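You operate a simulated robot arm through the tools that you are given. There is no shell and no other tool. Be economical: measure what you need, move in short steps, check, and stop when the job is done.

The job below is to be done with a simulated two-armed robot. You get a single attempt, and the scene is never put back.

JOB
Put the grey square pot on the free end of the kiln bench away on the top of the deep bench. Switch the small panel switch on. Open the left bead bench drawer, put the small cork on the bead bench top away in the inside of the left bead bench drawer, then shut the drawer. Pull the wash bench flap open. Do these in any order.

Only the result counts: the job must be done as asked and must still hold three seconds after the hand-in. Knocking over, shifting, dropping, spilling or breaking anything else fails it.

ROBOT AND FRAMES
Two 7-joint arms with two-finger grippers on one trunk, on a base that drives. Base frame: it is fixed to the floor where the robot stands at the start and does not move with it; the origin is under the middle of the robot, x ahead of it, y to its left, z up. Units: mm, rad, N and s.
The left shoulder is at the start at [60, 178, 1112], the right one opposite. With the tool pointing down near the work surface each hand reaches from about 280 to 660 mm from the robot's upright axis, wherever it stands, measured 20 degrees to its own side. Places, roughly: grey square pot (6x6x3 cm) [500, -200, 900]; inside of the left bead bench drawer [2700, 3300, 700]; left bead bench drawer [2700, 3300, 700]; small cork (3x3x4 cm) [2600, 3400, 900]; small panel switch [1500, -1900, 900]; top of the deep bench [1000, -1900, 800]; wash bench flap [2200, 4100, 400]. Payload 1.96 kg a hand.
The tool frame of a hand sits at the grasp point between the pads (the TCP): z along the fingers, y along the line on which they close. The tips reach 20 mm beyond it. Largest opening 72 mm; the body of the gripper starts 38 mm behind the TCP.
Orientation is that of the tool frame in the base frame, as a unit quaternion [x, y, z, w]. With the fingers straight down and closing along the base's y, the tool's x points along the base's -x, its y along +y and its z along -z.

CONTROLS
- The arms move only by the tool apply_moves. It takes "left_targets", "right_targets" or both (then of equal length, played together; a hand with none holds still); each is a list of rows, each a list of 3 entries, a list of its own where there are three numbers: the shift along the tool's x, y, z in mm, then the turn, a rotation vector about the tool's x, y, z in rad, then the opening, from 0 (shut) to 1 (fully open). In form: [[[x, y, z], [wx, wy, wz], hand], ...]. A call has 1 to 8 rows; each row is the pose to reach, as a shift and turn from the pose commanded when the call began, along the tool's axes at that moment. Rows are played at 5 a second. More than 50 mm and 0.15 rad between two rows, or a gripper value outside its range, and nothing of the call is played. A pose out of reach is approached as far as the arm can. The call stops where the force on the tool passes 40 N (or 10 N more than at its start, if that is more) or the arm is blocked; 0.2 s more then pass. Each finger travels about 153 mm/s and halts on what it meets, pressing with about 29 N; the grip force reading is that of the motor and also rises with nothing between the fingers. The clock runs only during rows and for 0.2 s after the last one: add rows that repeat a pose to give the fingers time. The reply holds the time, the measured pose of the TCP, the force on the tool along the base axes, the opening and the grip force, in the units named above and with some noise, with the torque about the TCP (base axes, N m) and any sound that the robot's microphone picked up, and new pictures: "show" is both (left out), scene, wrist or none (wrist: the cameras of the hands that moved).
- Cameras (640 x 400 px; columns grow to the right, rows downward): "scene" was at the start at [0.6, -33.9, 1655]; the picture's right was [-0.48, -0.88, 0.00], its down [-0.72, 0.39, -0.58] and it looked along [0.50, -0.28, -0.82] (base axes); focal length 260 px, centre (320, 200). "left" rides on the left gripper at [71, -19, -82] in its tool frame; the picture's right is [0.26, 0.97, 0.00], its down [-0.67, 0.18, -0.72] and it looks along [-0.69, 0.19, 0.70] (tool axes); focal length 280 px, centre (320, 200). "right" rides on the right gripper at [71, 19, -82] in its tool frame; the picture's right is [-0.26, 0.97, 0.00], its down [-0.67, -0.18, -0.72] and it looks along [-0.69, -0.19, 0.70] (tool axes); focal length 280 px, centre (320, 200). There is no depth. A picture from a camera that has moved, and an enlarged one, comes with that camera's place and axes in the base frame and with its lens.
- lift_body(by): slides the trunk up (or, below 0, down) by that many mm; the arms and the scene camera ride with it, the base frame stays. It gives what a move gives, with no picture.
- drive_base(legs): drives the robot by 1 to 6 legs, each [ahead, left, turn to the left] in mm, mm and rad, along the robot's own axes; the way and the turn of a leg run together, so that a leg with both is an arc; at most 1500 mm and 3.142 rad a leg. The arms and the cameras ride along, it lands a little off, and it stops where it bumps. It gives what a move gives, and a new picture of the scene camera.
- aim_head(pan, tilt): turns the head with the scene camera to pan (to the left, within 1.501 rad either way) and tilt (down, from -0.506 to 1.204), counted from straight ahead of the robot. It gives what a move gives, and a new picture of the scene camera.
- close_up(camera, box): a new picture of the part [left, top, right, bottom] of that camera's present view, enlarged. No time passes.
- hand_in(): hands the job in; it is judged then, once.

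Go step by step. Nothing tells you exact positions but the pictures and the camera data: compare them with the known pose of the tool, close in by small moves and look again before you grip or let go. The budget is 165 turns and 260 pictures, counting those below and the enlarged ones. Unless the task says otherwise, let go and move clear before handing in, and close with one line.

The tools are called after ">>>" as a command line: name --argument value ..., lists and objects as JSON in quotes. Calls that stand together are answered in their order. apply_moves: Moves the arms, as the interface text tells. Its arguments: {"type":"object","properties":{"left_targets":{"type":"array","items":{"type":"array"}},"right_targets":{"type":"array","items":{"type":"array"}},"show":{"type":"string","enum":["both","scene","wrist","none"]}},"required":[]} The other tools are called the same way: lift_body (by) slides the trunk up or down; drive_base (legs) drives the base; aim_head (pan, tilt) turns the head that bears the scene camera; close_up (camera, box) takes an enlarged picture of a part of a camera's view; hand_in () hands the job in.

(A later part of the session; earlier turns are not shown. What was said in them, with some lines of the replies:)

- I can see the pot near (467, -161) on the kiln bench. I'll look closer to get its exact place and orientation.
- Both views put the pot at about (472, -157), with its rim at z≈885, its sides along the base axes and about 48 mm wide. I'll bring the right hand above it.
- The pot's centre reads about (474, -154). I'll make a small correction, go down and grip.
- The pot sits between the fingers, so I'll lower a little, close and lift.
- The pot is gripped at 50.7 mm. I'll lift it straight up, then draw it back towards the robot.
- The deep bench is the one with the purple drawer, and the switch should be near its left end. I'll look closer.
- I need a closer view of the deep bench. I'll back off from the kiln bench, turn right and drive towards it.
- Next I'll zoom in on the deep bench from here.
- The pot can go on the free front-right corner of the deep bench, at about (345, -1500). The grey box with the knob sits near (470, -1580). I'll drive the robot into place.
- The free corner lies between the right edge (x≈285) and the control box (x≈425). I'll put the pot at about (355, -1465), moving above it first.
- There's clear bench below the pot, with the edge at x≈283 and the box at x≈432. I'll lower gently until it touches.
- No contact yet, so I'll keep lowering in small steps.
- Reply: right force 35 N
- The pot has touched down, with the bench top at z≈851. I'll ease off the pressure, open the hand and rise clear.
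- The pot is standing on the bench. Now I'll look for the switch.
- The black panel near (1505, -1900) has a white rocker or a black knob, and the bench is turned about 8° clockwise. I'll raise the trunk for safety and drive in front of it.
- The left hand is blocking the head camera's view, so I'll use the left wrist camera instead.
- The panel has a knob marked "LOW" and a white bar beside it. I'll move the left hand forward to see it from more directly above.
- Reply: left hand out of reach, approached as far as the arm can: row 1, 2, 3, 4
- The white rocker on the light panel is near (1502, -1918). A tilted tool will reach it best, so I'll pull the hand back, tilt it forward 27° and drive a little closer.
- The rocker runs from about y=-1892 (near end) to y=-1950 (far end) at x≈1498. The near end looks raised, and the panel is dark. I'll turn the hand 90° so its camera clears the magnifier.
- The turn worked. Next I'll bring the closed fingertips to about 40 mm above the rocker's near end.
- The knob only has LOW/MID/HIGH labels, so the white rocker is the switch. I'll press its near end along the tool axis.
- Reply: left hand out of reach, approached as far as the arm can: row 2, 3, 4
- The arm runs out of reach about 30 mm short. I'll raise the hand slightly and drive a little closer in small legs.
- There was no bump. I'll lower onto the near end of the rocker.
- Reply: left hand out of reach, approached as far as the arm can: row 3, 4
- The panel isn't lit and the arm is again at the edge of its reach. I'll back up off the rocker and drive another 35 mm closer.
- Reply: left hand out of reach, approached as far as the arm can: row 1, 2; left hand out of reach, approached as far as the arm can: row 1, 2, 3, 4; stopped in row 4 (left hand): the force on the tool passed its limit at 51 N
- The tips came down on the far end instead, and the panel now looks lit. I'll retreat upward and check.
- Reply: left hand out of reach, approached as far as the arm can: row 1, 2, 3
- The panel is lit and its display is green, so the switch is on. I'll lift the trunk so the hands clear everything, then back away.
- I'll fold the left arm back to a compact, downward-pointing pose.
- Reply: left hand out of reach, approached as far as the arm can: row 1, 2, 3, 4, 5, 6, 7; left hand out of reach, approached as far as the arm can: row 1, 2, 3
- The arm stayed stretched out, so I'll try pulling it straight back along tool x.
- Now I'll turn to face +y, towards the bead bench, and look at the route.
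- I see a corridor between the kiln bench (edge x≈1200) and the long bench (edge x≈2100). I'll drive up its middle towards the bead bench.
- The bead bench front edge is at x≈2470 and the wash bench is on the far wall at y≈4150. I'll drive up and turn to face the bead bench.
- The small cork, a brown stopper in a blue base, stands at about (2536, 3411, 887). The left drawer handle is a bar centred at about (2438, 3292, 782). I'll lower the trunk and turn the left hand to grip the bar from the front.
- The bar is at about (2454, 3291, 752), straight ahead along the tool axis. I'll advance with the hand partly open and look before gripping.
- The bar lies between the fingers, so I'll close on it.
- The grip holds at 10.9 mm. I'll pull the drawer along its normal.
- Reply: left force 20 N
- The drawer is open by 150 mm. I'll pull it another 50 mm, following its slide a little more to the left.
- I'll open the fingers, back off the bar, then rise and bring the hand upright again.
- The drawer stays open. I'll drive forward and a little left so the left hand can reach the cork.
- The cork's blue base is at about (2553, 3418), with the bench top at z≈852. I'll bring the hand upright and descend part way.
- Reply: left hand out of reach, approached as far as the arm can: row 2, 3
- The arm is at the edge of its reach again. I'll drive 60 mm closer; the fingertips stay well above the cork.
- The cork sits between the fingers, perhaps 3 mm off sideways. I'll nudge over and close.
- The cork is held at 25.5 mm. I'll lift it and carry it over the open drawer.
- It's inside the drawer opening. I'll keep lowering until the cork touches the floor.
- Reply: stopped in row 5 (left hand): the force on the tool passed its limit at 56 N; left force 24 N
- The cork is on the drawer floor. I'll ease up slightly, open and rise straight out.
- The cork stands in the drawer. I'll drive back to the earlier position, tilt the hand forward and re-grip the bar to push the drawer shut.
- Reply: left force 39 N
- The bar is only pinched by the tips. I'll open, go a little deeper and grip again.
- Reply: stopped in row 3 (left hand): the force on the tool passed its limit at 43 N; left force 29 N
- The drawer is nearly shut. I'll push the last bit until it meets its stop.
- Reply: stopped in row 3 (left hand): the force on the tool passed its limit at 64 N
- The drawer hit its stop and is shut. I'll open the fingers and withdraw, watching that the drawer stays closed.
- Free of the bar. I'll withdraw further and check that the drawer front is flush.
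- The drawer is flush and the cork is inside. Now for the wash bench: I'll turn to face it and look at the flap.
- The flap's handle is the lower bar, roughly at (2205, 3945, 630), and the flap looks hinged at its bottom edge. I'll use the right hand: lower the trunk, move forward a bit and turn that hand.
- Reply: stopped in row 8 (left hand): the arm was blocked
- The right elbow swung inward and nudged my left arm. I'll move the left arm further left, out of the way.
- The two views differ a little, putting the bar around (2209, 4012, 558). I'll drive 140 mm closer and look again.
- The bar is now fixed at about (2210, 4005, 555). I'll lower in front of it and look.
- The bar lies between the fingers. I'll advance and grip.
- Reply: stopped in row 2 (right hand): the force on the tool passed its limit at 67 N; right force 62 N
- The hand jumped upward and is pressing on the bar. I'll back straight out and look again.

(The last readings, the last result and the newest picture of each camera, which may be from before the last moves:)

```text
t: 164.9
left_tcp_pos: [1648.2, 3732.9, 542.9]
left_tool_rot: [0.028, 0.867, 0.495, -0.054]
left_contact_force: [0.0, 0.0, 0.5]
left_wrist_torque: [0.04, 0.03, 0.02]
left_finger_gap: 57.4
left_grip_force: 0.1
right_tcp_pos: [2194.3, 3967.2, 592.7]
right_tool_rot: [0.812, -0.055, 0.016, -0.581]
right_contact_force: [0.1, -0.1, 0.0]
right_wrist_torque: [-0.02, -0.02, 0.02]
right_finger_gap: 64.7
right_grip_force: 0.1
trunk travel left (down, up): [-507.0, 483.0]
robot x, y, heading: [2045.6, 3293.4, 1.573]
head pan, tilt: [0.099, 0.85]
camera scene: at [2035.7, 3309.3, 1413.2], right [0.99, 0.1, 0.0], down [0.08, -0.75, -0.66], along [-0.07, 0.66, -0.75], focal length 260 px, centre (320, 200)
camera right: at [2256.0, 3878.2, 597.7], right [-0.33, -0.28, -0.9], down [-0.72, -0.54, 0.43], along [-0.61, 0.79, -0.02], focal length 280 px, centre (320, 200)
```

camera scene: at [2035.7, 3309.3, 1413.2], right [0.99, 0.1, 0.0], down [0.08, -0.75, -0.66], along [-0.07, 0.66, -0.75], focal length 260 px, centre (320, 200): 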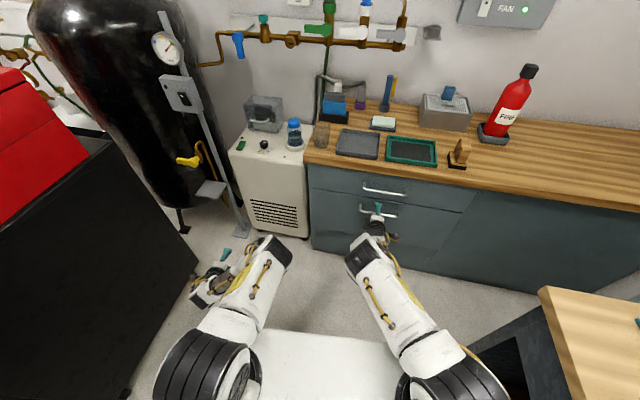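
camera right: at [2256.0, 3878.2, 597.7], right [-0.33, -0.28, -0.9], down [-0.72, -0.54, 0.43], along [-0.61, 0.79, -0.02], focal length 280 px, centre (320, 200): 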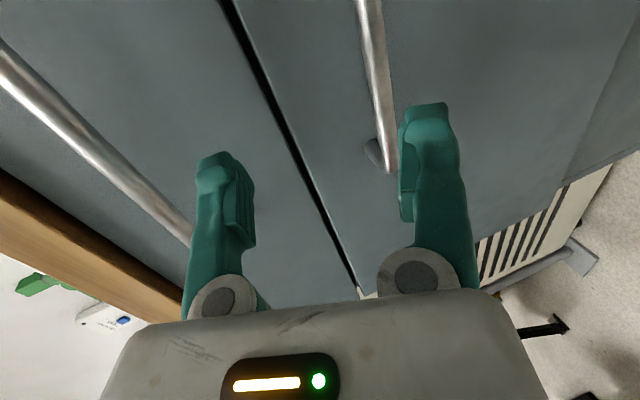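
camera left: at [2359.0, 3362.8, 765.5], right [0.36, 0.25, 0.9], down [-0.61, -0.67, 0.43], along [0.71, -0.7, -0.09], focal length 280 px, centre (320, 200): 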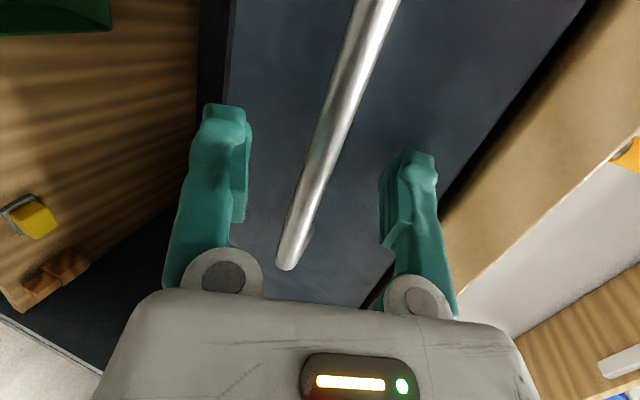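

The arm's elbow has flipped to another posture, which looks freer. I'll line up with the bar again.

>>> apply_moves --right_targets '[[[6, 14, -12], [0, 0, 0], 0.8], [[12, 28, -12], [0, 0, 0], 0.8], [[12, 29, 10], [0, 0, 0], 0.8], [[12, 29, 28], [0, 0, 0], 0.8], [[12, 29, 44], [0, 0, 0], 0.8]]' --show "wrist"

```text
t: 166.2
left_tcp_pos: [1648.1, 3731.5, 541.7]
left_tool_rot: [0.029, 0.867, 0.495, -0.053]
left_contact_force: [0.5, -0.2, -0.8]
left_wrist_torque: [-0.02, 0.0, 0.02]
left_finger_gap: 57.3
left_grip_force: 0.1
right_tcp_pos: [2200.0, 4014.4, 575.7]
right_tool_rot: [0.806, -0.059, 0.008, -0.588]
right_contact_force: [-5.3, -32.1, -22.2]
right_wrist_torque: [-1.34, -0.23, -0.01]
right_finger_gap: 72.0
right_grip_force: 11.0
trunk travel left (down, up): [-507.0, 483.0]
robot x, y, heading: [2049.9, 3289.5, 1.573]
head pan, tilt: [0.099, 0.85]
stopped in row 5 (right hand): the force on the tool passed its limit at 57 N (the readings are from after the stop); the commanded pose is now the measured one
camera right: at [2260.6, 3924.4, 577.7], right [-0.34, -0.26, -0.9], down [-0.71, -0.55, 0.43], along [-0.61, 0.79, 0.0], focal length 280 px, centre (320, 200)
```

right: 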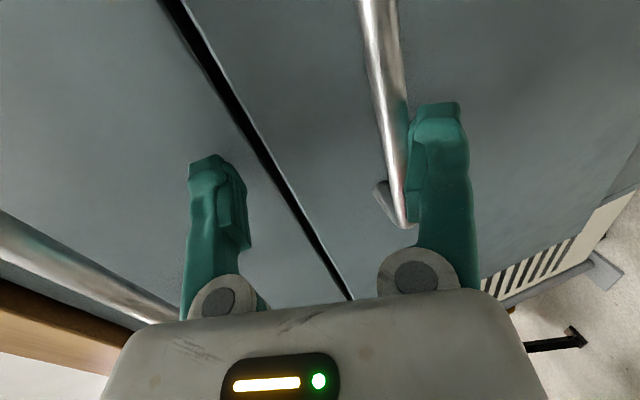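

>>> apply_moves --right_targets '[[[0, 0, -10], [0, 0, 0], 0.8], [[0, 0, -40], [0, 0, 0], 0.8], [[0, 0, -70], [0, 0, 0], 0.8], [[0, 0, -70], [0, 0, 0], 0.8]]' --show "scene"

>>> apply_moves --right_targets '[[[4, 12, 0], [0, 0, 0], 0.8], [[8, 24, 0], [0, 0, 0], 0.8], [[8, 24, 0], [0, 0, 0], 0.8]]' --show "none"

```text
t: 167.2
left_tcp_pos: [1649.6, 3734.2, 542.0]
left_tool_rot: [0.03, 0.866, 0.495, -0.054]
left_contact_force: [-0.5, -0.7, -0.2]
left_wrist_torque: [0.0, 0.03, -0.02]
left_finger_gap: 57.4
left_grip_force: 0.1
right_tcp_pos: [2191.9, 3947.7, 596.9]
right_tool_rot: [0.804, -0.059, 0.007, -0.592]
right_contact_force: [0.1, 0.1, -0.2]
right_wrist_torque: [0.01, 0.05, 0.01]
right_finger_gap: 57.7
right_grip_force: 0.1
trunk travel left (down, up): [-507.0, 483.0]
robot x, y, heading: [2046.1, 3292.9, 1.573]
head pan, tilt: [0.099, 0.85]
camera scene: at [2036.3, 3309.4, 1413.1], right [0.99, 0.1, 0.0], down [0.08, -0.75, -0.66], along [-0.07, 0.66, -0.75], focal length 260 px, centre (320, 200)
```

scene: 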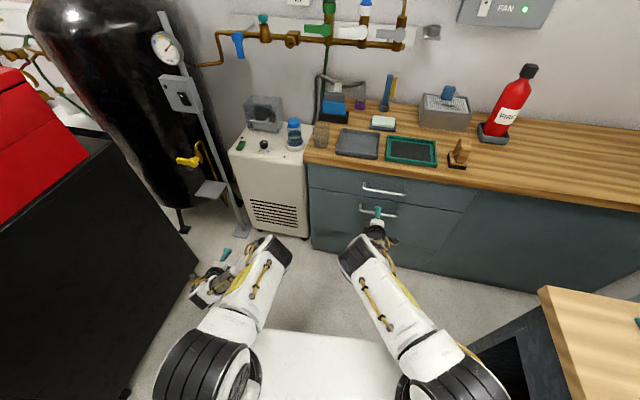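

```text
t: 168.0
left_tcp_pos: [1650.0, 3732.6, 542.9]
left_tool_rot: [0.029, 0.867, 0.495, -0.054]
left_contact_force: [0.8, 0.5, 0.7]
left_wrist_torque: [0.0, 0.03, -0.01]
left_finger_gap: 57.7
left_grip_force: 0.1
right_tcp_pos: [2199.0, 3939.2, 573.5]
right_tool_rot: [0.805, -0.059, 0.007, -0.591]
right_contact_force: [0.2, -0.2, 0.3]
right_wrist_torque: [0.0, 0.01, 0.01]
right_finger_gap: 57.7
right_grip_force: 0.1
trunk travel left (down, up): [-507.0, 483.0]
robot x, y, heading: [2047.9, 3290.6, 1.573]
head pan, tilt: [0.099, 0.85]
```

Tracking is fine here. To avoid the flip near full stretch, I'll pull the hand back 50 mm and drive 60 mm closer.

>>> apply_moves --right_targets '[[[0, 0, -25], [0, 0, 0], 0.8], [[0, 0, -50], [0, 0, 0], 0.8]]' --show "none"

>>> drive_base --legs '[[60, 0, 0]]'

>>> close_up --camera "right" --box '[0, 0, 640, 400]'

```text
t: 168.6
left_tcp_pos: [1649.6, 3732.1, 543.7]
left_tool_rot: [0.029, 0.867, 0.495, -0.053]
left_contact_force: [0.3, -0.1, -0.1]
left_wrist_torque: [0.01, 0.03, 0.0]
left_finger_gap: 57.3
left_grip_force: 0.0
right_tcp_pos: [2195.2, 3890.9, 589.7]
right_tool_rot: [0.804, -0.058, 0.006, -0.591]
right_contact_force: [-0.2, -0.3, -0.1]
right_wrist_torque: [0.0, 0.0, -0.02]
right_finger_gap: 57.3
right_grip_force: 0.1
trunk travel left (down, up): [-507.0, 483.0]
robot x, y, heading: [2047.1, 3288.8, 1.573]
head pan, tilt: [0.099, 0.85]
```

```text
t: 169.6
left_tcp_pos: [1649.0, 3791.8, 543.4]
left_tool_rot: [0.027, 0.868, 0.494, -0.055]
left_contact_force: [-0.6, -0.3, -0.1]
left_wrist_torque: [-0.01, 0.03, 0.02]
left_finger_gap: 57.9
left_grip_force: 0.1
right_tcp_pos: [2193.8, 3951.7, 588.9]
right_tool_rot: [0.805, -0.058, 0.006, -0.59]
right_contact_force: [-0.2, 0.3, -0.3]
right_wrist_torque: [0.0, 0.0, 0.01]
right_finger_gap: 57.7
right_grip_force: 0.2
trunk travel left (down, up): [-507.0, 483.0]
robot x, y, heading: [2043.7, 3351.9, 1.58]
head pan, tilt: [0.099, 0.85]
camera scene: at [2035.9, 3370.6, 1413.1], right [0.99, 0.1, 0.0], down [0.08, -0.75, -0.66], along [-0.07, 0.66, -0.75], focal length 260 px, centre (320, 200)
```

scene: 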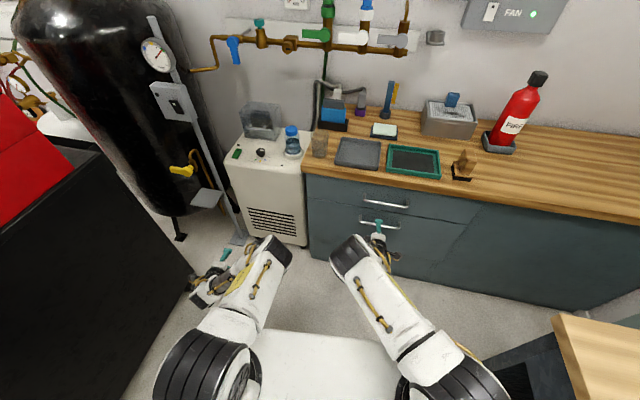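

```text
1.00 times, centred on (320, 200) of right (not enlarged: the box is as wide or as high as the picture)
camera zoom: at [2255.6, 3863.1, 590.3], right [-0.34, -0.26, -0.9], down [-0.71, -0.56, 0.43], along [-0.61, 0.79, 0.01], focal length 280 px, centre (320, 200)
```

zoom: 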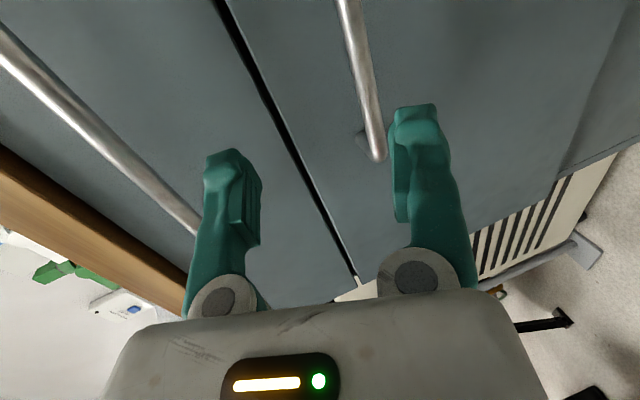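

>>> apply_moves --right_targets '[[[4, 12, 0], [0, 0, 0], 0.8], [[8, 23, 0], [0, 0, 0], 0.8], [[8, 23, 20], [0, 0, 0], 0.8], [[8, 23, 38], [0, 0, 0], 0.8], [[8, 23, 38], [0, 0, 0], 0.8]]' --show "wrist"

```text
t: 170.8
left_tcp_pos: [1648.5, 3792.6, 543.0]
left_tool_rot: [0.029, 0.867, 0.495, -0.054]
left_contact_force: [0.4, 0.7, 0.5]
left_wrist_torque: [0.02, 0.01, -0.01]
left_finger_gap: 57.6
left_grip_force: 0.0
right_tcp_pos: [2202.7, 3981.0, 555.6]
right_tool_rot: [0.805, -0.058, 0.006, -0.591]
right_contact_force: [-0.4, -0.2, -1.0]
right_wrist_torque: [-0.03, -0.02, 0.02]
right_finger_gap: 57.4
right_grip_force: 0.1
trunk travel left (down, up): [-507.0, 483.0]
robot x, y, heading: [2047.8, 3349.5, 1.574]
head pan, tilt: [0.099, 0.85]
camera right: at [2264.5, 3891.2, 557.2], right [-0.34, -0.26, -0.9], down [-0.71, -0.56, 0.43], along [-0.61, 0.79, 0.01], focal length 280 px, centre (320, 200)
```

right: 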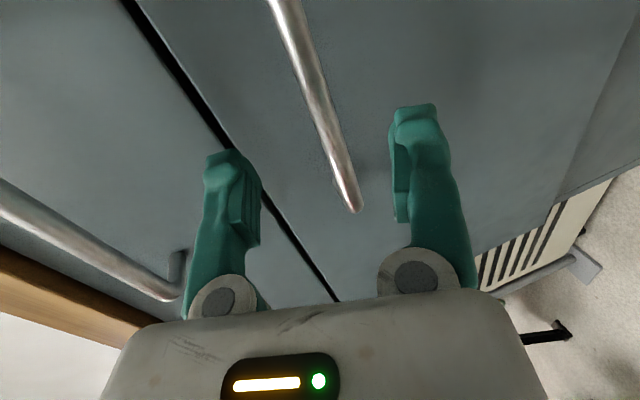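

>>> apply_moves --right_targets '[[[0, 0, 10], [0, 0, 0], 0.8], [[0, 0, 20], [0, 0, 0], 0.8], [[0, 0, 24], [0, 0, 0], 0.8]]' --show "wrist"

```text
t: 171.6
left_tcp_pos: [1648.4, 3792.5, 542.4]
left_tool_rot: [0.028, 0.866, 0.496, -0.054]
left_contact_force: [-0.5, -0.3, -0.2]
left_wrist_torque: [-0.04, 0.0, 0.0]
left_finger_gap: 58.0
left_grip_force: 0.1
right_tcp_pos: [2203.8, 4003.4, 547.0]
right_tool_rot: [0.805, -0.059, 0.006, -0.59]
right_contact_force: [-1.7, -0.6, 0.2]
right_wrist_torque: [0.02, 0.03, -0.01]
right_finger_gap: 57.7
right_grip_force: 0.1
trunk travel left (down, up): [-507.0, 483.0]
robot x, y, heading: [2049.3, 3348.5, 1.577]
head pan, tilt: [0.099, 0.85]
camera right: at [2266.2, 3913.9, 550.2], right [-0.34, -0.26, -0.9], down [-0.71, -0.56, 0.43], along [-0.61, 0.79, 0.01], focal length 280 px, centre (320, 200)
```

right: 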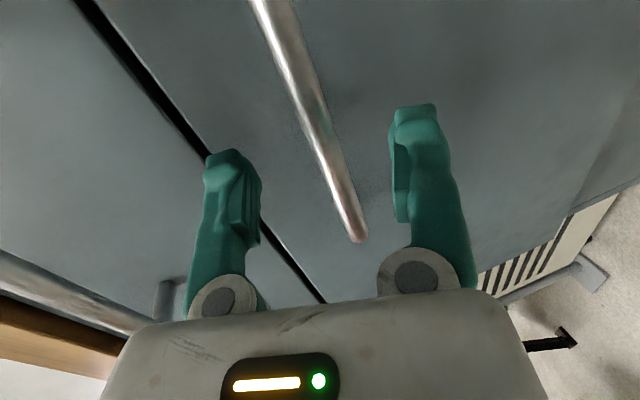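

Good and steady. Now I'll close on the bar.

>>> apply_moves --right_targets '[[[0, 0, 0], [0, 0, 0], 0.4], [[0, 0, 0], [0, 0, 0], 0.1], [[0, 0, 0], [0, 0, 0], 0.0]]' --show "wrist"

```text
t: 172.3
left_tcp_pos: [1648.2, 3791.1, 542.1]
left_tool_rot: [0.028, 0.867, 0.495, -0.055]
left_contact_force: [-0.1, 0.1, -0.3]
left_wrist_torque: [0.03, -0.01, 0.03]
left_finger_gap: 57.3
left_grip_force: 0.0
right_tcp_pos: [2205.2, 3999.5, 545.9]
right_tool_rot: [0.806, -0.058, 0.007, -0.589]
right_contact_force: [-5.2, -29.2, -9.6]
right_wrist_torque: [-0.34, -0.28, 0.24]
right_finger_gap: 5.8
right_grip_force: 34.2
trunk travel left (down, up): [-507.0, 483.0]
robot x, y, heading: [2045.5, 3350.8, 1.572]
head pan, tilt: [0.099, 0.85]
camera right: at [2266.4, 3910.8, 548.6], right [-0.34, -0.26, -0.9], down [-0.71, -0.55, 0.43], along [-0.61, 0.79, 0.0], focal length 280 px, centre (320, 200)
```

right: 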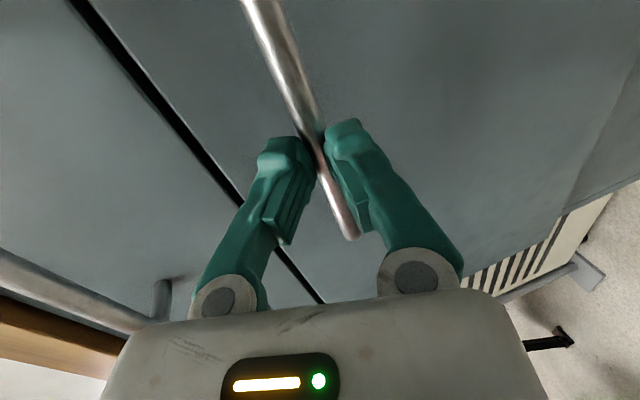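

The bar is only held at the tips. I'll open, go 8 mm deeper and close again.

>>> apply_moves --right_targets '[[[0, 0, 0], [0, 0, 0], 0.5], [[0, 0, 0], [0, 0, 0], 0.7], [[0, 0, 7], [0, 0, 0], 0.7], [[0, 0, 13], [0, 0, 0], 0.7], [[0, 0, 13], [0, 0, 0], 0.4], [[0, 0, 13], [0, 0, 0], 0.1], [[0, 0, 13], [0, 0, 0], 0.0]]' --show "wrist"

```text
t: 173.9
left_tcp_pos: [1648.5, 3792.1, 541.2]
left_tool_rot: [0.029, 0.867, 0.495, -0.054]
left_contact_force: [-0.5, -0.4, -0.1]
left_wrist_torque: [0.01, -0.02, 0.01]
left_finger_gap: 57.9
left_grip_force: 0.1
right_tcp_pos: [2205.2, 4015.1, 540.2]
right_tool_rot: [0.807, -0.058, 0.007, -0.588]
right_contact_force: [-2.5, 2.8, -19.0]
right_wrist_torque: [-0.16, -0.53, 0.23]
right_finger_gap: 6.0
right_grip_force: 34.6
trunk travel left (down, up): [-507.0, 483.0]
robot x, y, heading: [2048.5, 3348.1, 1.575]
head pan, tilt: [0.099, 0.85]
camera right: at [2267.6, 3926.3, 543.1], right [-0.34, -0.26, -0.9], down [-0.71, -0.55, 0.43], along [-0.61, 0.79, 0.0], focal length 280 px, centre (320, 200)
```

right: 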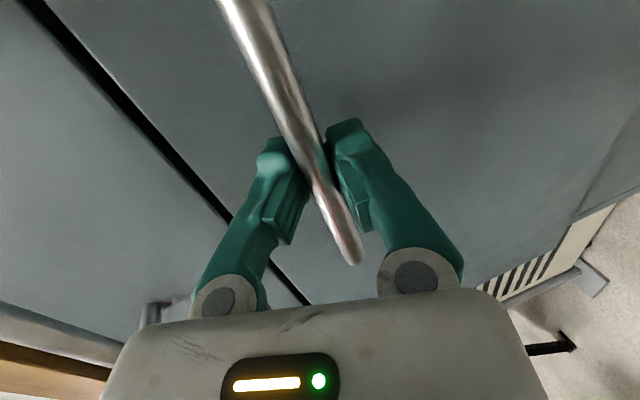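

The bar is well between the pads now. I'll pull outward along a bottom-hinge arc for the first few degrees and check the forces.

>>> apply_moves --right_targets '[[[0, 6, -12], [0, 0, 0], 0], [[0, 13, -24], [0, 0, 0], 0], [[1, 22, -37], [0, 0, 0], 0], [[1, 32, -49], [0, 0, 0], 0]]' --show "both"

```text
t: 175.1
left_tcp_pos: [1647.1, 3793.7, 542.2]
left_tool_rot: [0.028, 0.868, 0.493, -0.054]
left_contact_force: [0.7, 0.2, 0.3]
left_wrist_torque: [0.01, -0.01, 0.02]
left_finger_gap: 57.5
left_grip_force: 0.1
right_tcp_pos: [2198.2, 3958.2, 524.6]
right_tool_rot: [0.809, -0.057, 0.006, -0.585]
right_contact_force: [-2.8, 7.5, -25.1]
right_wrist_torque: [-0.21, -0.58, -0.09]
right_finger_gap: 6.0
right_grip_force: 33.4
trunk travel left (down, up): [-507.0, 483.0]
robot x, y, heading: [2044.8, 3351.3, 1.577]
head pan, tilt: [0.099, 0.85]
stopped in row 4 (right hand): the force on the tool passed its limit at 42 N (the readings are from after the stop); the commanded pose is now the measured one
camera scene: at [2036.3, 3373.5, 1413.2], right [0.99, 0.1, 0.0], down [0.08, -0.75, -0.66], along [-0.07, 0.65, -0.75], focal length 260 px, centre (320, 200)
camera right: at [2260.8, 3870.4, 526.5], right [-0.34, -0.27, -0.9], down [-0.71, -0.55, 0.44], along [-0.62, 0.79, 0.0], focal length 280 px, centre (320, 200)
```

scene: 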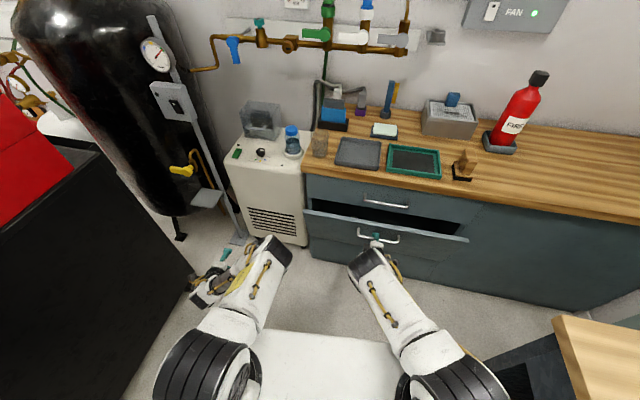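
right: 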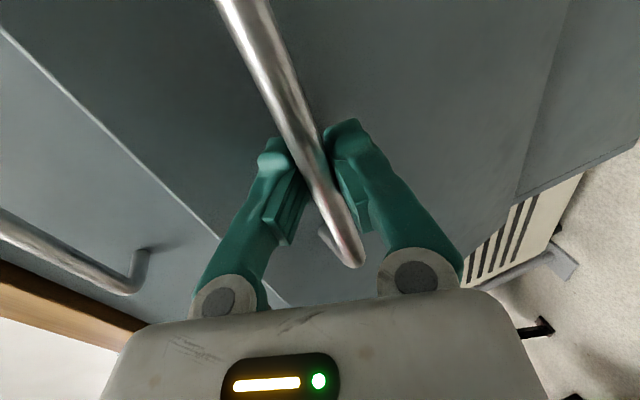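

The flap is opening about its bottom edge. I'll continue the arc, going down a bit faster.

>>> apply_moves --right_targets '[[[0, 8, -6], [0, 0, 0], 0], [[1, 16, -13], [0, 0, 0], 0], [[1, 32, -25], [0, 0, 0], 0], [[2, 49, -37], [0, 0, 0], 0], [[3, 68, -45], [0, 0, 0], 0], [[4, 88, -54], [0, 0, 0], 0]]' --show "both"

```text
t: 176.4
left_tcp_pos: [1651.5, 3792.8, 544.4]
left_tool_rot: [0.029, 0.867, 0.495, -0.055]
left_contact_force: [0.4, 0.2, -0.1]
left_wrist_torque: [0.01, -0.03, -0.03]
left_finger_gap: 57.7
left_grip_force: 0.2
right_tcp_pos: [2189.7, 3894.2, 474.3]
right_tool_rot: [0.797, -0.067, 0.002, -0.6]
right_contact_force: [23.9, -3.8, -6.9]
right_wrist_torque: [-0.02, -0.53, 0.42]
right_finger_gap: 6.2
right_grip_force: 31.3
trunk travel left (down, up): [-507.0, 483.0]
robot x, y, heading: [2047.2, 3350.9, 1.579]
head pan, tilt: [0.099, 0.85]
camera scene: at [2038.9, 3369.4, 1412.9], right [0.99, 0.1, 0.0], down [0.08, -0.75, -0.66], along [-0.07, 0.66, -0.75], focal length 260 px, centre (320, 200)
camera right: at [2250.6, 3805.0, 472.3], right [-0.36, -0.23, -0.9], down [-0.71, -0.56, 0.43], along [-0.61, 0.79, 0.04], focal length 280 px, centre (320, 200)
```

scene: 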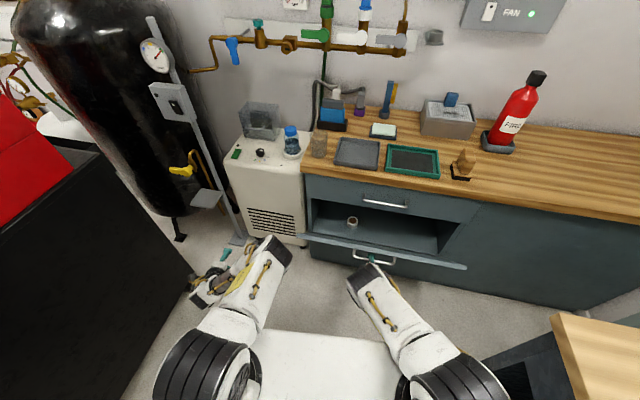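
right: 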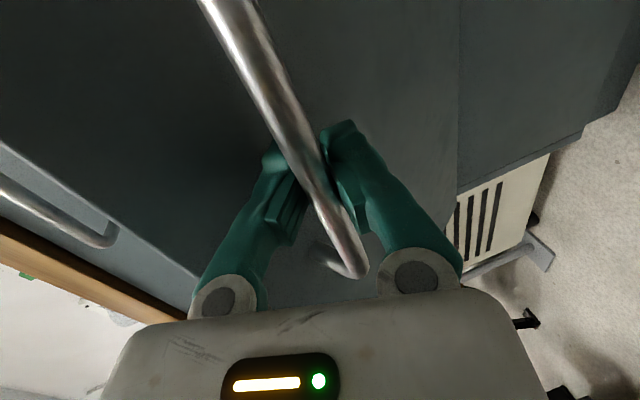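

The flap is about 45° open. I'll continue down, levelling the hand slightly so it stays clear of the flap's edge.

>>> apply_moves --right_targets '[[[2, 10, -3], [0.05, 0, 0], 0], [[3, 19, -6], [0.1, 0, 0], 0], [[4, 38, -11], [0.17, 0, 0], 0], [[5, 59, -13], [0.24, 0, 0], 0], [[6, 80, -14], [0.3, 0, 0], 0]]' --show "both"

```text
t: 176.9
left_tcp_pos: [1651.6, 3796.2, 541.7]
left_tool_rot: [0.029, 0.868, 0.493, -0.053]
left_contact_force: [-0.1, 0.2, 0.1]
left_wrist_torque: [0.01, 0.06, -0.02]
left_finger_gap: 57.7
left_grip_force: 0.0
right_tcp_pos: [2174.7, 3919.0, 493.5]
right_tool_rot: [0.768, -0.078, -0.01, -0.636]
right_contact_force: [8.3, 20.4, -33.8]
right_wrist_torque: [0.14, -0.86, -0.16]
right_finger_gap: 6.1
right_grip_force: 30.2
trunk travel left (down, up): [-507.0, 483.0]
robot x, y, heading: [2050.4, 3349.9, 1.575]
head pan, tilt: [0.099, 0.85]
stopped in row 2 (right hand): the force on the tool passed its limit at 68 N (the readings are from after the stop); the commanded pose is now the measured one
camera scene: at [2036.8, 3376.4, 1412.5], right [0.99, 0.1, 0.0], down [0.08, -0.75, -0.66], along [-0.07, 0.65, -0.75], focal length 260 px, centre (320, 200)
camera right: at [2235.4, 3830.5, 481.2], right [-0.39, -0.14, -0.91], down [-0.7, -0.59, 0.39], along [-0.6, 0.79, 0.13], focal length 280 px, centre (320, 200)
```

scene: 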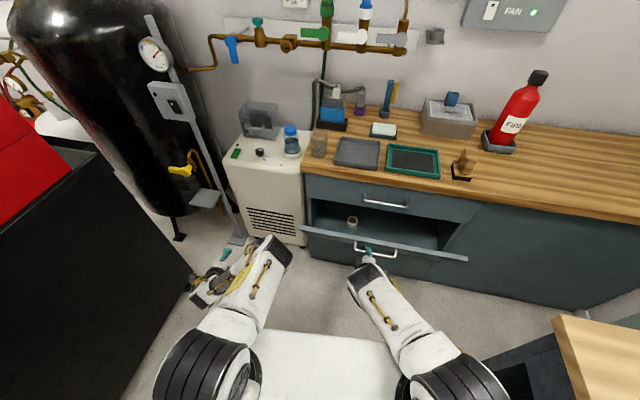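
right: 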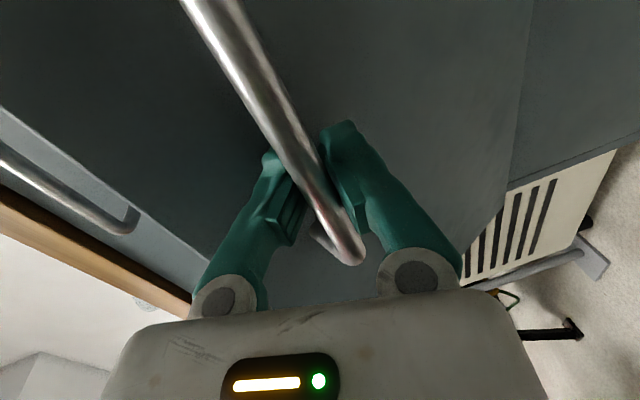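

The arm is near its joint limits in this pose. I'll lower the trunk instead, since that carries the hand and the bar down with it.

>>> lift_body --by -25

>>> drive_base --legs '[[-22, 0, 0]]'

```text
t: 177.6
left_tcp_pos: [1650.4, 3793.5, 518.1]
left_tool_rot: [0.03, 0.867, 0.494, -0.053]
left_contact_force: [0.1, -0.2, -0.5]
left_wrist_torque: [0.01, 0.01, 0.01]
left_finger_gap: 57.8
left_grip_force: 0.1
right_tcp_pos: [2173.5, 3918.3, 472.5]
right_tool_rot: [0.764, -0.077, -0.011, -0.64]
right_contact_force: [0.5, -5.5, -5.3]
right_wrist_torque: [-0.03, 0.0, 0.01]
right_finger_gap: 0.0
right_grip_force: 29.6
trunk travel left (down, up): [-482.0, 508.0]
robot x, y, heading: [2043.5, 3353.3, 1.575]
head pan, tilt: [0.099, 0.85]
```

```text
t: 178.5
left_tcp_pos: [1650.0, 3776.2, 517.9]
left_tool_rot: [0.03, 0.867, 0.495, -0.053]
left_contact_force: [0.8, -0.2, -0.2]
left_wrist_torque: [-0.03, -0.01, -0.02]
left_finger_gap: 57.6
left_grip_force: 0.0
right_tcp_pos: [2173.2, 3902.9, 472.8]
right_tool_rot: [0.765, -0.079, -0.01, -0.639]
right_contact_force: [-0.2, -1.4, -6.6]
right_wrist_torque: [0.05, -0.09, 0.01]
right_finger_gap: 0.0
right_grip_force: 29.6
trunk travel left (down, up): [-482.0, 508.0]
robot x, y, heading: [2044.3, 3334.0, 1.575]
head pan, tilt: [0.099, 0.85]
stopped in leg 1: the force on the tool passed its limit at 108 N (the readings are from after the stop); the commanded pose is now the measured one
camera scene: at [2036.7, 3353.2, 1388.2], right [0.99, 0.1, 0.0], down [0.08, -0.75, -0.66], along [-0.07, 0.66, -0.75], focal length 260 px, centre (320, 200)
```

scene: 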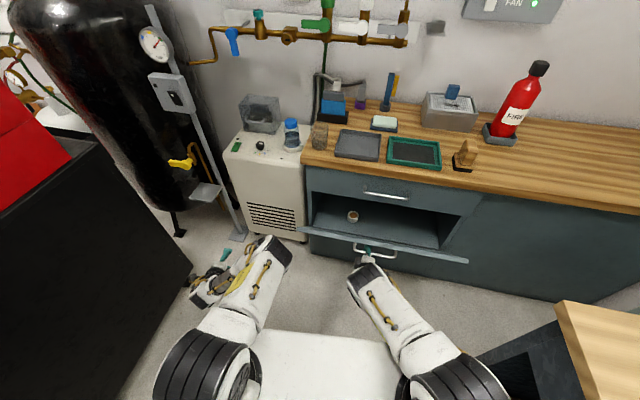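

The bar slipped from the grip. I'll look closely at where the fingers are.

>>> close_up --camera "scene" --box '[290, 180, 482, 300]'

>>> close_up --camera "right" --box '[0, 0, 640, 400]'

```text
3.33 times, centred on (386, 240) of scene
camera zoom: at [2036.7, 3353.2, 1388.2], right [0.99, 0.1, 0.0], down [0.08, -0.75, -0.66], along [-0.07, 0.66, -0.75], focal length 867 px, centre (100, 67)
```

zoom: 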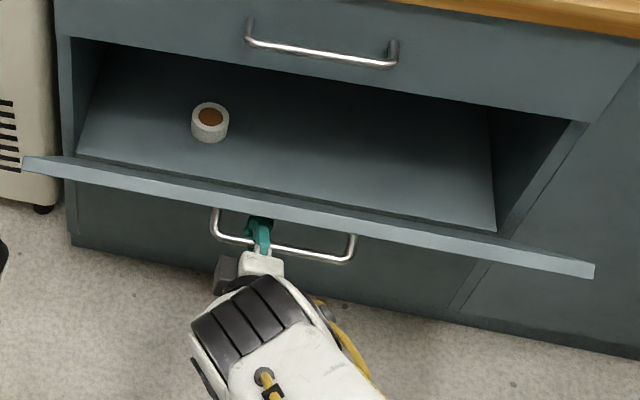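

```text
1.00 times, centred on (320, 200) of right (not enlarged: the box is as wide or as high as the picture)
camera zoom: at [2233.9, 3813.0, 459.8], right [-0.39, -0.14, -0.91], down [-0.7, -0.6, 0.39], along [-0.6, 0.79, 0.13], focal length 280 px, centre (320, 200)
```

zoom: 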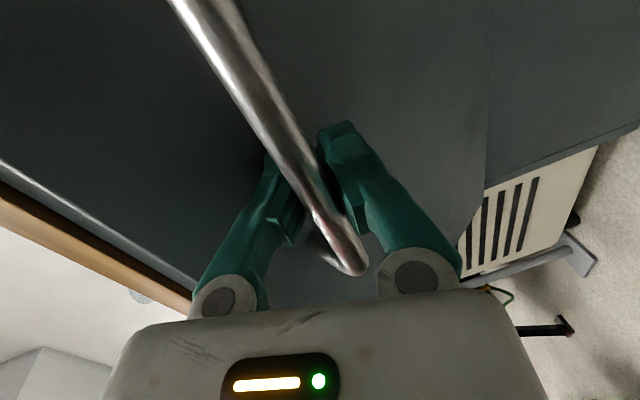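

The flap holds at roughly 45–50°, and the bar is caught loosely behind the pads. I'll open, back off, then press the flap down from above.

>>> apply_moves --right_targets '[[[0, 0, 0], [0, 0, 0], 0.4], [[0, 0, 0], [0, 0, 0], 0.8], [[0, 0, 0], [0, 0, 0], 0.8], [[0, 0, -25], [0, 0, 0], 0.8], [[0, 0, -60], [0, 0, 0], 0.8], [[0, 0, -100], [0, 0, 0], 0.8]]' --show "both"

```text
t: 179.9
left_tcp_pos: [1650.2, 3776.8, 517.4]
left_tool_rot: [0.03, 0.867, 0.495, -0.054]
left_contact_force: [0.3, -0.4, 0.4]
left_wrist_torque: [-0.01, -0.02, 0.0]
left_finger_gap: 57.6
left_grip_force: 0.0
right_tcp_pos: [2165.5, 3803.2, 490.1]
right_tool_rot: [0.766, -0.078, -0.011, -0.638]
right_contact_force: [-2.7, -8.1, -2.4]
right_wrist_torque: [-0.32, -0.03, 0.05]
right_finger_gap: 61.5
right_grip_force: 2.6
trunk travel left (down, up): [-482.0, 508.0]
robot x, y, heading: [2048.1, 3333.5, 1.569]
head pan, tilt: [0.099, 0.85]
camera scene: at [2036.6, 3352.2, 1388.1], right [0.99, 0.1, 0.0], down [0.08, -0.75, -0.66], along [-0.07, 0.66, -0.75], focal length 260 px, centre (320, 200)
camera right: at [2225.0, 3713.3, 477.8], right [-0.39, -0.14, -0.91], down [-0.7, -0.6, 0.39], along [-0.6, 0.79, 0.13], focal length 280 px, centre (320, 200)
```

scene: 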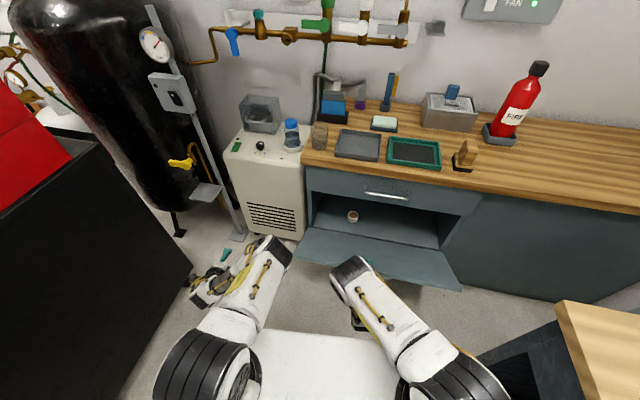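
right: 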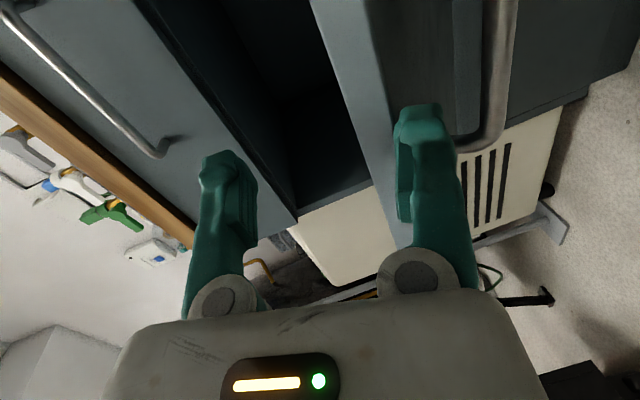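

The flap has dropped much further open. I'll check where the hand is relative to it.

>>> close_up --camera "scene" --box '[280, 180, 488, 310]'

```text
3.08 times, centred on (384, 245) of scene
camera zoom: at [2036.6, 3352.2, 1388.1], right [0.99, 0.1, 0.0], down [0.08, -0.75, -0.66], along [-0.07, 0.66, -0.75], focal length 800 px, centre (123, 62)
```

zoom: 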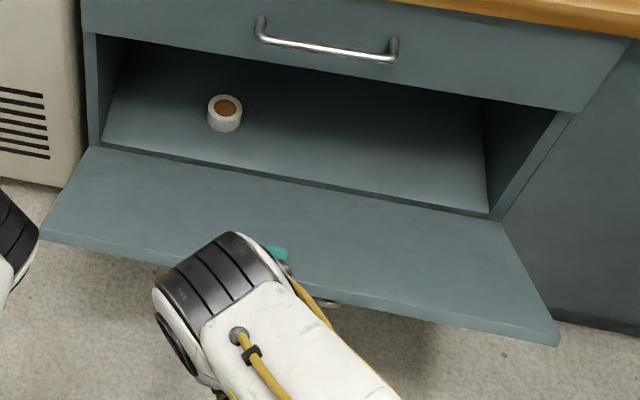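

The flap edge sits between my open fingers at roughly 55° open. I'll lower the trunk so the upper finger presses the flap further down.

>>> lift_body --by -40

>>> close_up --camera "right" --box '[0, 0, 640, 400]'

```text
t: 180.7
left_tcp_pos: [1649.7, 3777.0, 478.5]
left_tool_rot: [0.029, 0.867, 0.495, -0.054]
left_contact_force: [0.0, 0.0, 0.3]
left_wrist_torque: [0.0, 0.0, -0.01]
left_finger_gap: 57.5
left_grip_force: 0.1
right_tcp_pos: [2165.2, 3803.9, 450.1]
right_tool_rot: [0.765, -0.077, -0.011, -0.639]
right_contact_force: [0.3, -1.3, -7.6]
right_wrist_torque: [-0.13, -0.05, -0.01]
right_finger_gap: 62.5
right_grip_force: 3.8
trunk travel left (down, up): [-442.0, 548.0]
robot x, y, heading: [2050.0, 3335.5, 1.57]
head pan, tilt: [0.099, 0.85]
```

```text
1.00 times, centred on (320, 200) of right (not enlarged: the box is as wide or as high as the picture)
camera zoom: at [2225.3, 3714.9, 437.7], right [-0.39, -0.14, -0.91], down [-0.7, -0.6, 0.39], along [-0.6, 0.79, 0.13], focal length 280 px, centre (320, 200)
```

zoom: 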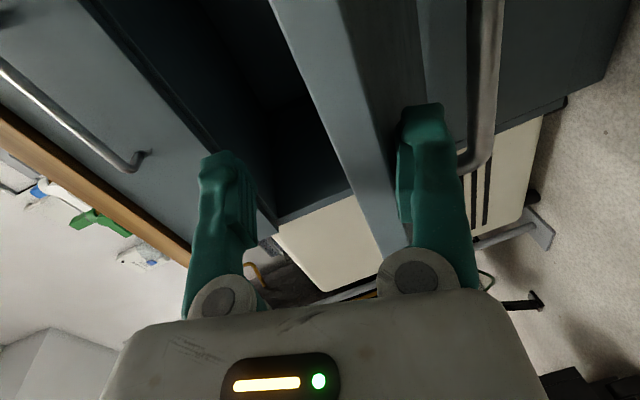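

The flap rests on my lower finger and follows it down. I'll let it down gently in steps, backing up as its edge swings outward.

>>> drive_base --legs '[[-30, 0, 0]]'

>>> lift_body --by -50

>>> drive_base --legs '[[-20, 0, 0]]'

>>> lift_body --by -50

>>> close_up --camera "scene" --box '[250, 150, 522, 320]'

```text
t: 181.5
left_tcp_pos: [1650.8, 3745.6, 479.4]
left_tool_rot: [0.03, 0.866, 0.496, -0.053]
left_contact_force: [0.1, 0.0, 0.5]
left_wrist_torque: [0.0, 0.02, 0.0]
left_finger_gap: 57.7
left_grip_force: 0.1
right_tcp_pos: [2164.5, 3774.8, 452.9]
right_tool_rot: [0.764, -0.078, -0.011, -0.64]
right_contact_force: [-0.6, 0.4, -0.2]
right_wrist_torque: [-0.04, 0.03, 0.03]
right_finger_gap: 57.4
right_grip_force: 0.1
trunk travel left (down, up): [-442.0, 548.0]
robot x, y, heading: [2049.0, 3301.0, 1.574]
head pan, tilt: [0.099, 0.85]
camera scene: at [2036.8, 3320.8, 1348.2], right [0.99, 0.1, 0.0], down [0.08, -0.75, -0.66], along [-0.07, 0.66, -0.75], focal length 260 px, centre (320, 200)
```

scene: 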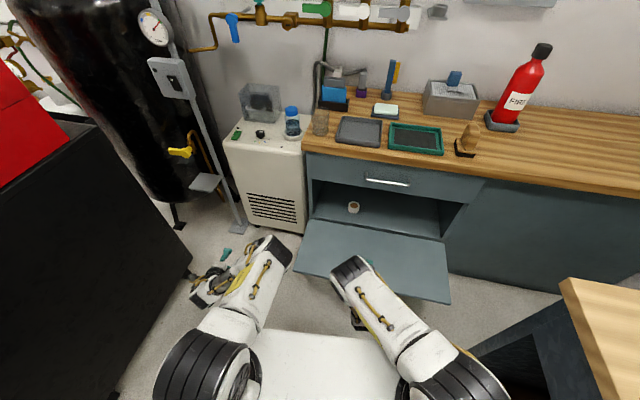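

```text
t: 182.5
left_tcp_pos: [1650.4, 3746.4, 428.3]
left_tool_rot: [0.03, 0.866, 0.496, -0.053]
left_contact_force: [0.3, 0.9, 0.2]
left_wrist_torque: [0.0, 0.01, 0.03]
left_finger_gap: 57.7
left_grip_force: 0.0
right_tcp_pos: [2164.6, 3774.7, 400.7]
right_tool_rot: [0.765, -0.078, -0.011, -0.639]
right_contact_force: [0.5, -0.3, -1.2]
right_wrist_torque: [-0.01, 0.05, -0.01]
right_finger_gap: 57.5
right_grip_force: 0.1
trunk travel left (down, up): [-392.0, 598.0]
robot x, y, heading: [2044.7, 3304.2, 1.573]
head pan, tilt: [0.099, 0.85]
```

```text
t: 183.2
left_tcp_pos: [1650.8, 3725.4, 428.2]
left_tool_rot: [0.029, 0.867, 0.495, -0.053]
left_contact_force: [0.2, -0.5, 0.1]
left_wrist_torque: [0.0, -0.02, 0.02]
left_finger_gap: 57.4
left_grip_force: 0.0
right_tcp_pos: [2164.8, 3753.8, 401.9]
right_tool_rot: [0.765, -0.078, -0.011, -0.639]
right_contact_force: [0.5, 0.0, -0.2]
right_wrist_torque: [-0.01, -0.03, -0.01]
right_finger_gap: 57.6
right_grip_force: 0.2
trunk travel left (down, up): [-392.0, 598.0]
robot x, y, heading: [2046.6, 3280.9, 1.571]
head pan, tilt: [0.099, 0.85]
camera scene: at [2036.9, 3301.2, 1298.1], right [0.99, 0.1, 0.0], down [0.08, -0.75, -0.66], along [-0.07, 0.66, -0.75], focal length 260 px, centre (320, 200)
```

scene: 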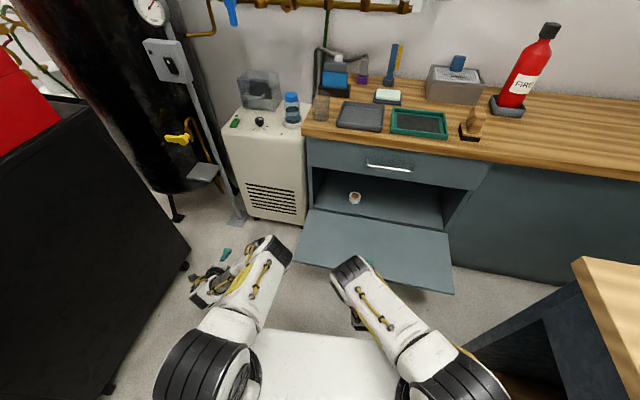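

```text
t: 184.2
left_tcp_pos: [1649.6, 3726.0, 377.5]
left_tool_rot: [0.03, 0.867, 0.495, -0.053]
left_contact_force: [0.2, -0.8, 0.0]
left_wrist_torque: [-0.04, 0.0, -0.01]
left_finger_gap: 57.8
left_grip_force: 0.2
right_tcp_pos: [2164.9, 3753.7, 351.0]
right_tool_rot: [0.765, -0.078, -0.011, -0.639]
right_contact_force: [-0.2, 1.3, 0.5]
right_wrist_torque: [0.0, 0.02, -0.02]
right_finger_gap: 57.5
right_grip_force: 0.1
trunk travel left (down, up): [-342.0, 648.0]
robot x, y, heading: [2049.3, 3282.5, 1.572]
head pan, tilt: [0.099, 0.85]
```

```text
2.35 times, centred on (386, 235) of scene
camera zoom: at [2036.9, 3301.7, 1248.1], right [0.99, 0.1, 0.0], down [0.08, -0.75, -0.66], along [-0.07, 0.66, -0.75], focal length 612 px, centre (165, 118)
```

zoom: 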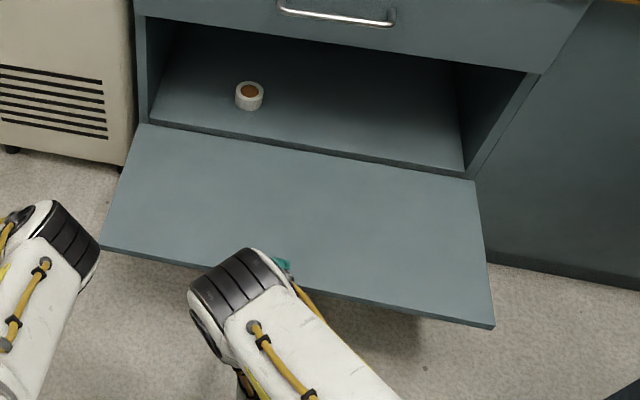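

The flap now hangs nearly horizontal, fully open, and the hand feels no contact. I'll back straight away from it.

>>> drive_base --legs '[[-250, 0, 0]]'

>>> close_up --camera "scene" --box '[250, 100, 522, 270]'

```text
t: 186.0
left_tcp_pos: [1651.3, 3476.5, 377.9]
left_tool_rot: [0.03, 0.866, 0.496, -0.053]
left_contact_force: [-0.4, -0.4, 0.0]
left_wrist_torque: [0.0, -0.01, 0.01]
left_finger_gap: 57.7
left_grip_force: 0.1
right_tcp_pos: [2165.4, 3504.5, 351.0]
right_tool_rot: [0.765, -0.078, -0.01, -0.639]
right_contact_force: [-0.4, -0.1, 0.8]
right_wrist_torque: [0.01, 0.0, 0.03]
right_finger_gap: 57.6
right_grip_force: 0.0
trunk travel left (down, up): [-342.0, 648.0]
robot x, y, heading: [2046.6, 3031.0, 1.571]
head pan, tilt: [0.099, 0.85]
camera scene: at [2037.2, 3052.0, 1248.1], right [0.99, 0.1, 0.0], down [0.08, -0.75, -0.66], along [-0.07, 0.66, -0.75], focal length 260 px, centre (320, 200)
```

scene: 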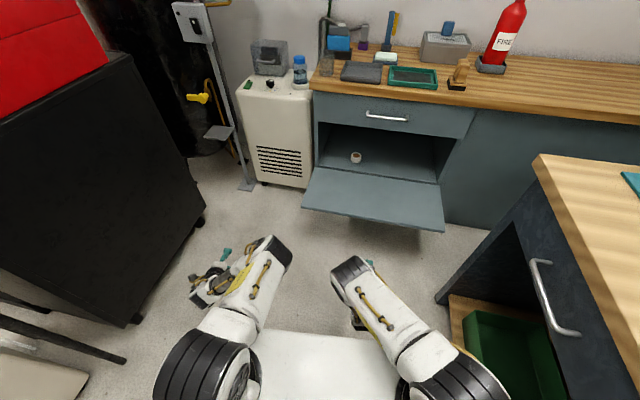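

```text
2.35 times, centred on (386, 185) of scene
camera zoom: at [2037.2, 3052.0, 1248.1], right [0.99, 0.1, 0.0], down [0.08, -0.75, -0.66], along [-0.07, 0.66, -0.75], focal length 612 px, centre (165, 235)
```

zoom: 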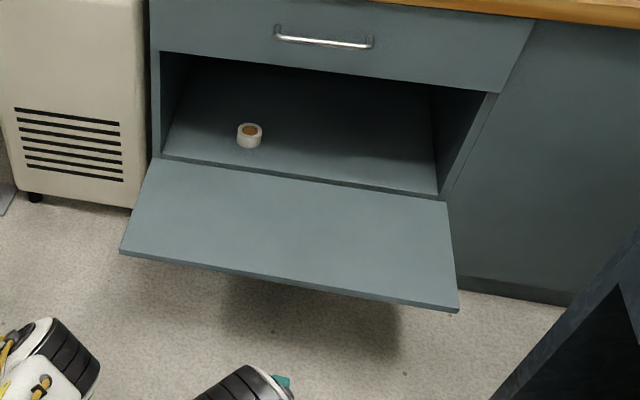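

The flap is wide open and clear of me. One last check that the bead bench drawer is still shut.

>>> close_up --camera "scene" --box '[430, 140, 640, 400]'

```text
1.54 times, centred on (535, 270) of scene
camera zoom: at [2037.2, 3052.0, 1248.1], right [0.99, 0.1, 0.0], down [0.08, -0.75, -0.66], along [-0.07, 0.66, -0.75], focal length 400 px, centre (-11, 92)
```

zoom: 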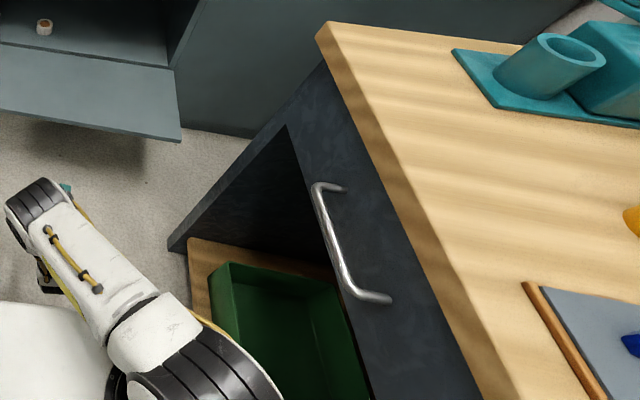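

The drawer is flush and shut with the cork inside, the flap is open, the panel was lit when I left it, and the pot is on the deep bench. I'm handing in.

>>> hand_in

```text
The job is handed in.
```

I finished all four parts and handed the job in: the pot is on the deep bench, the panel switch is on, the cork is in the shut left bead bench drawer, and the wash bench flap is open.
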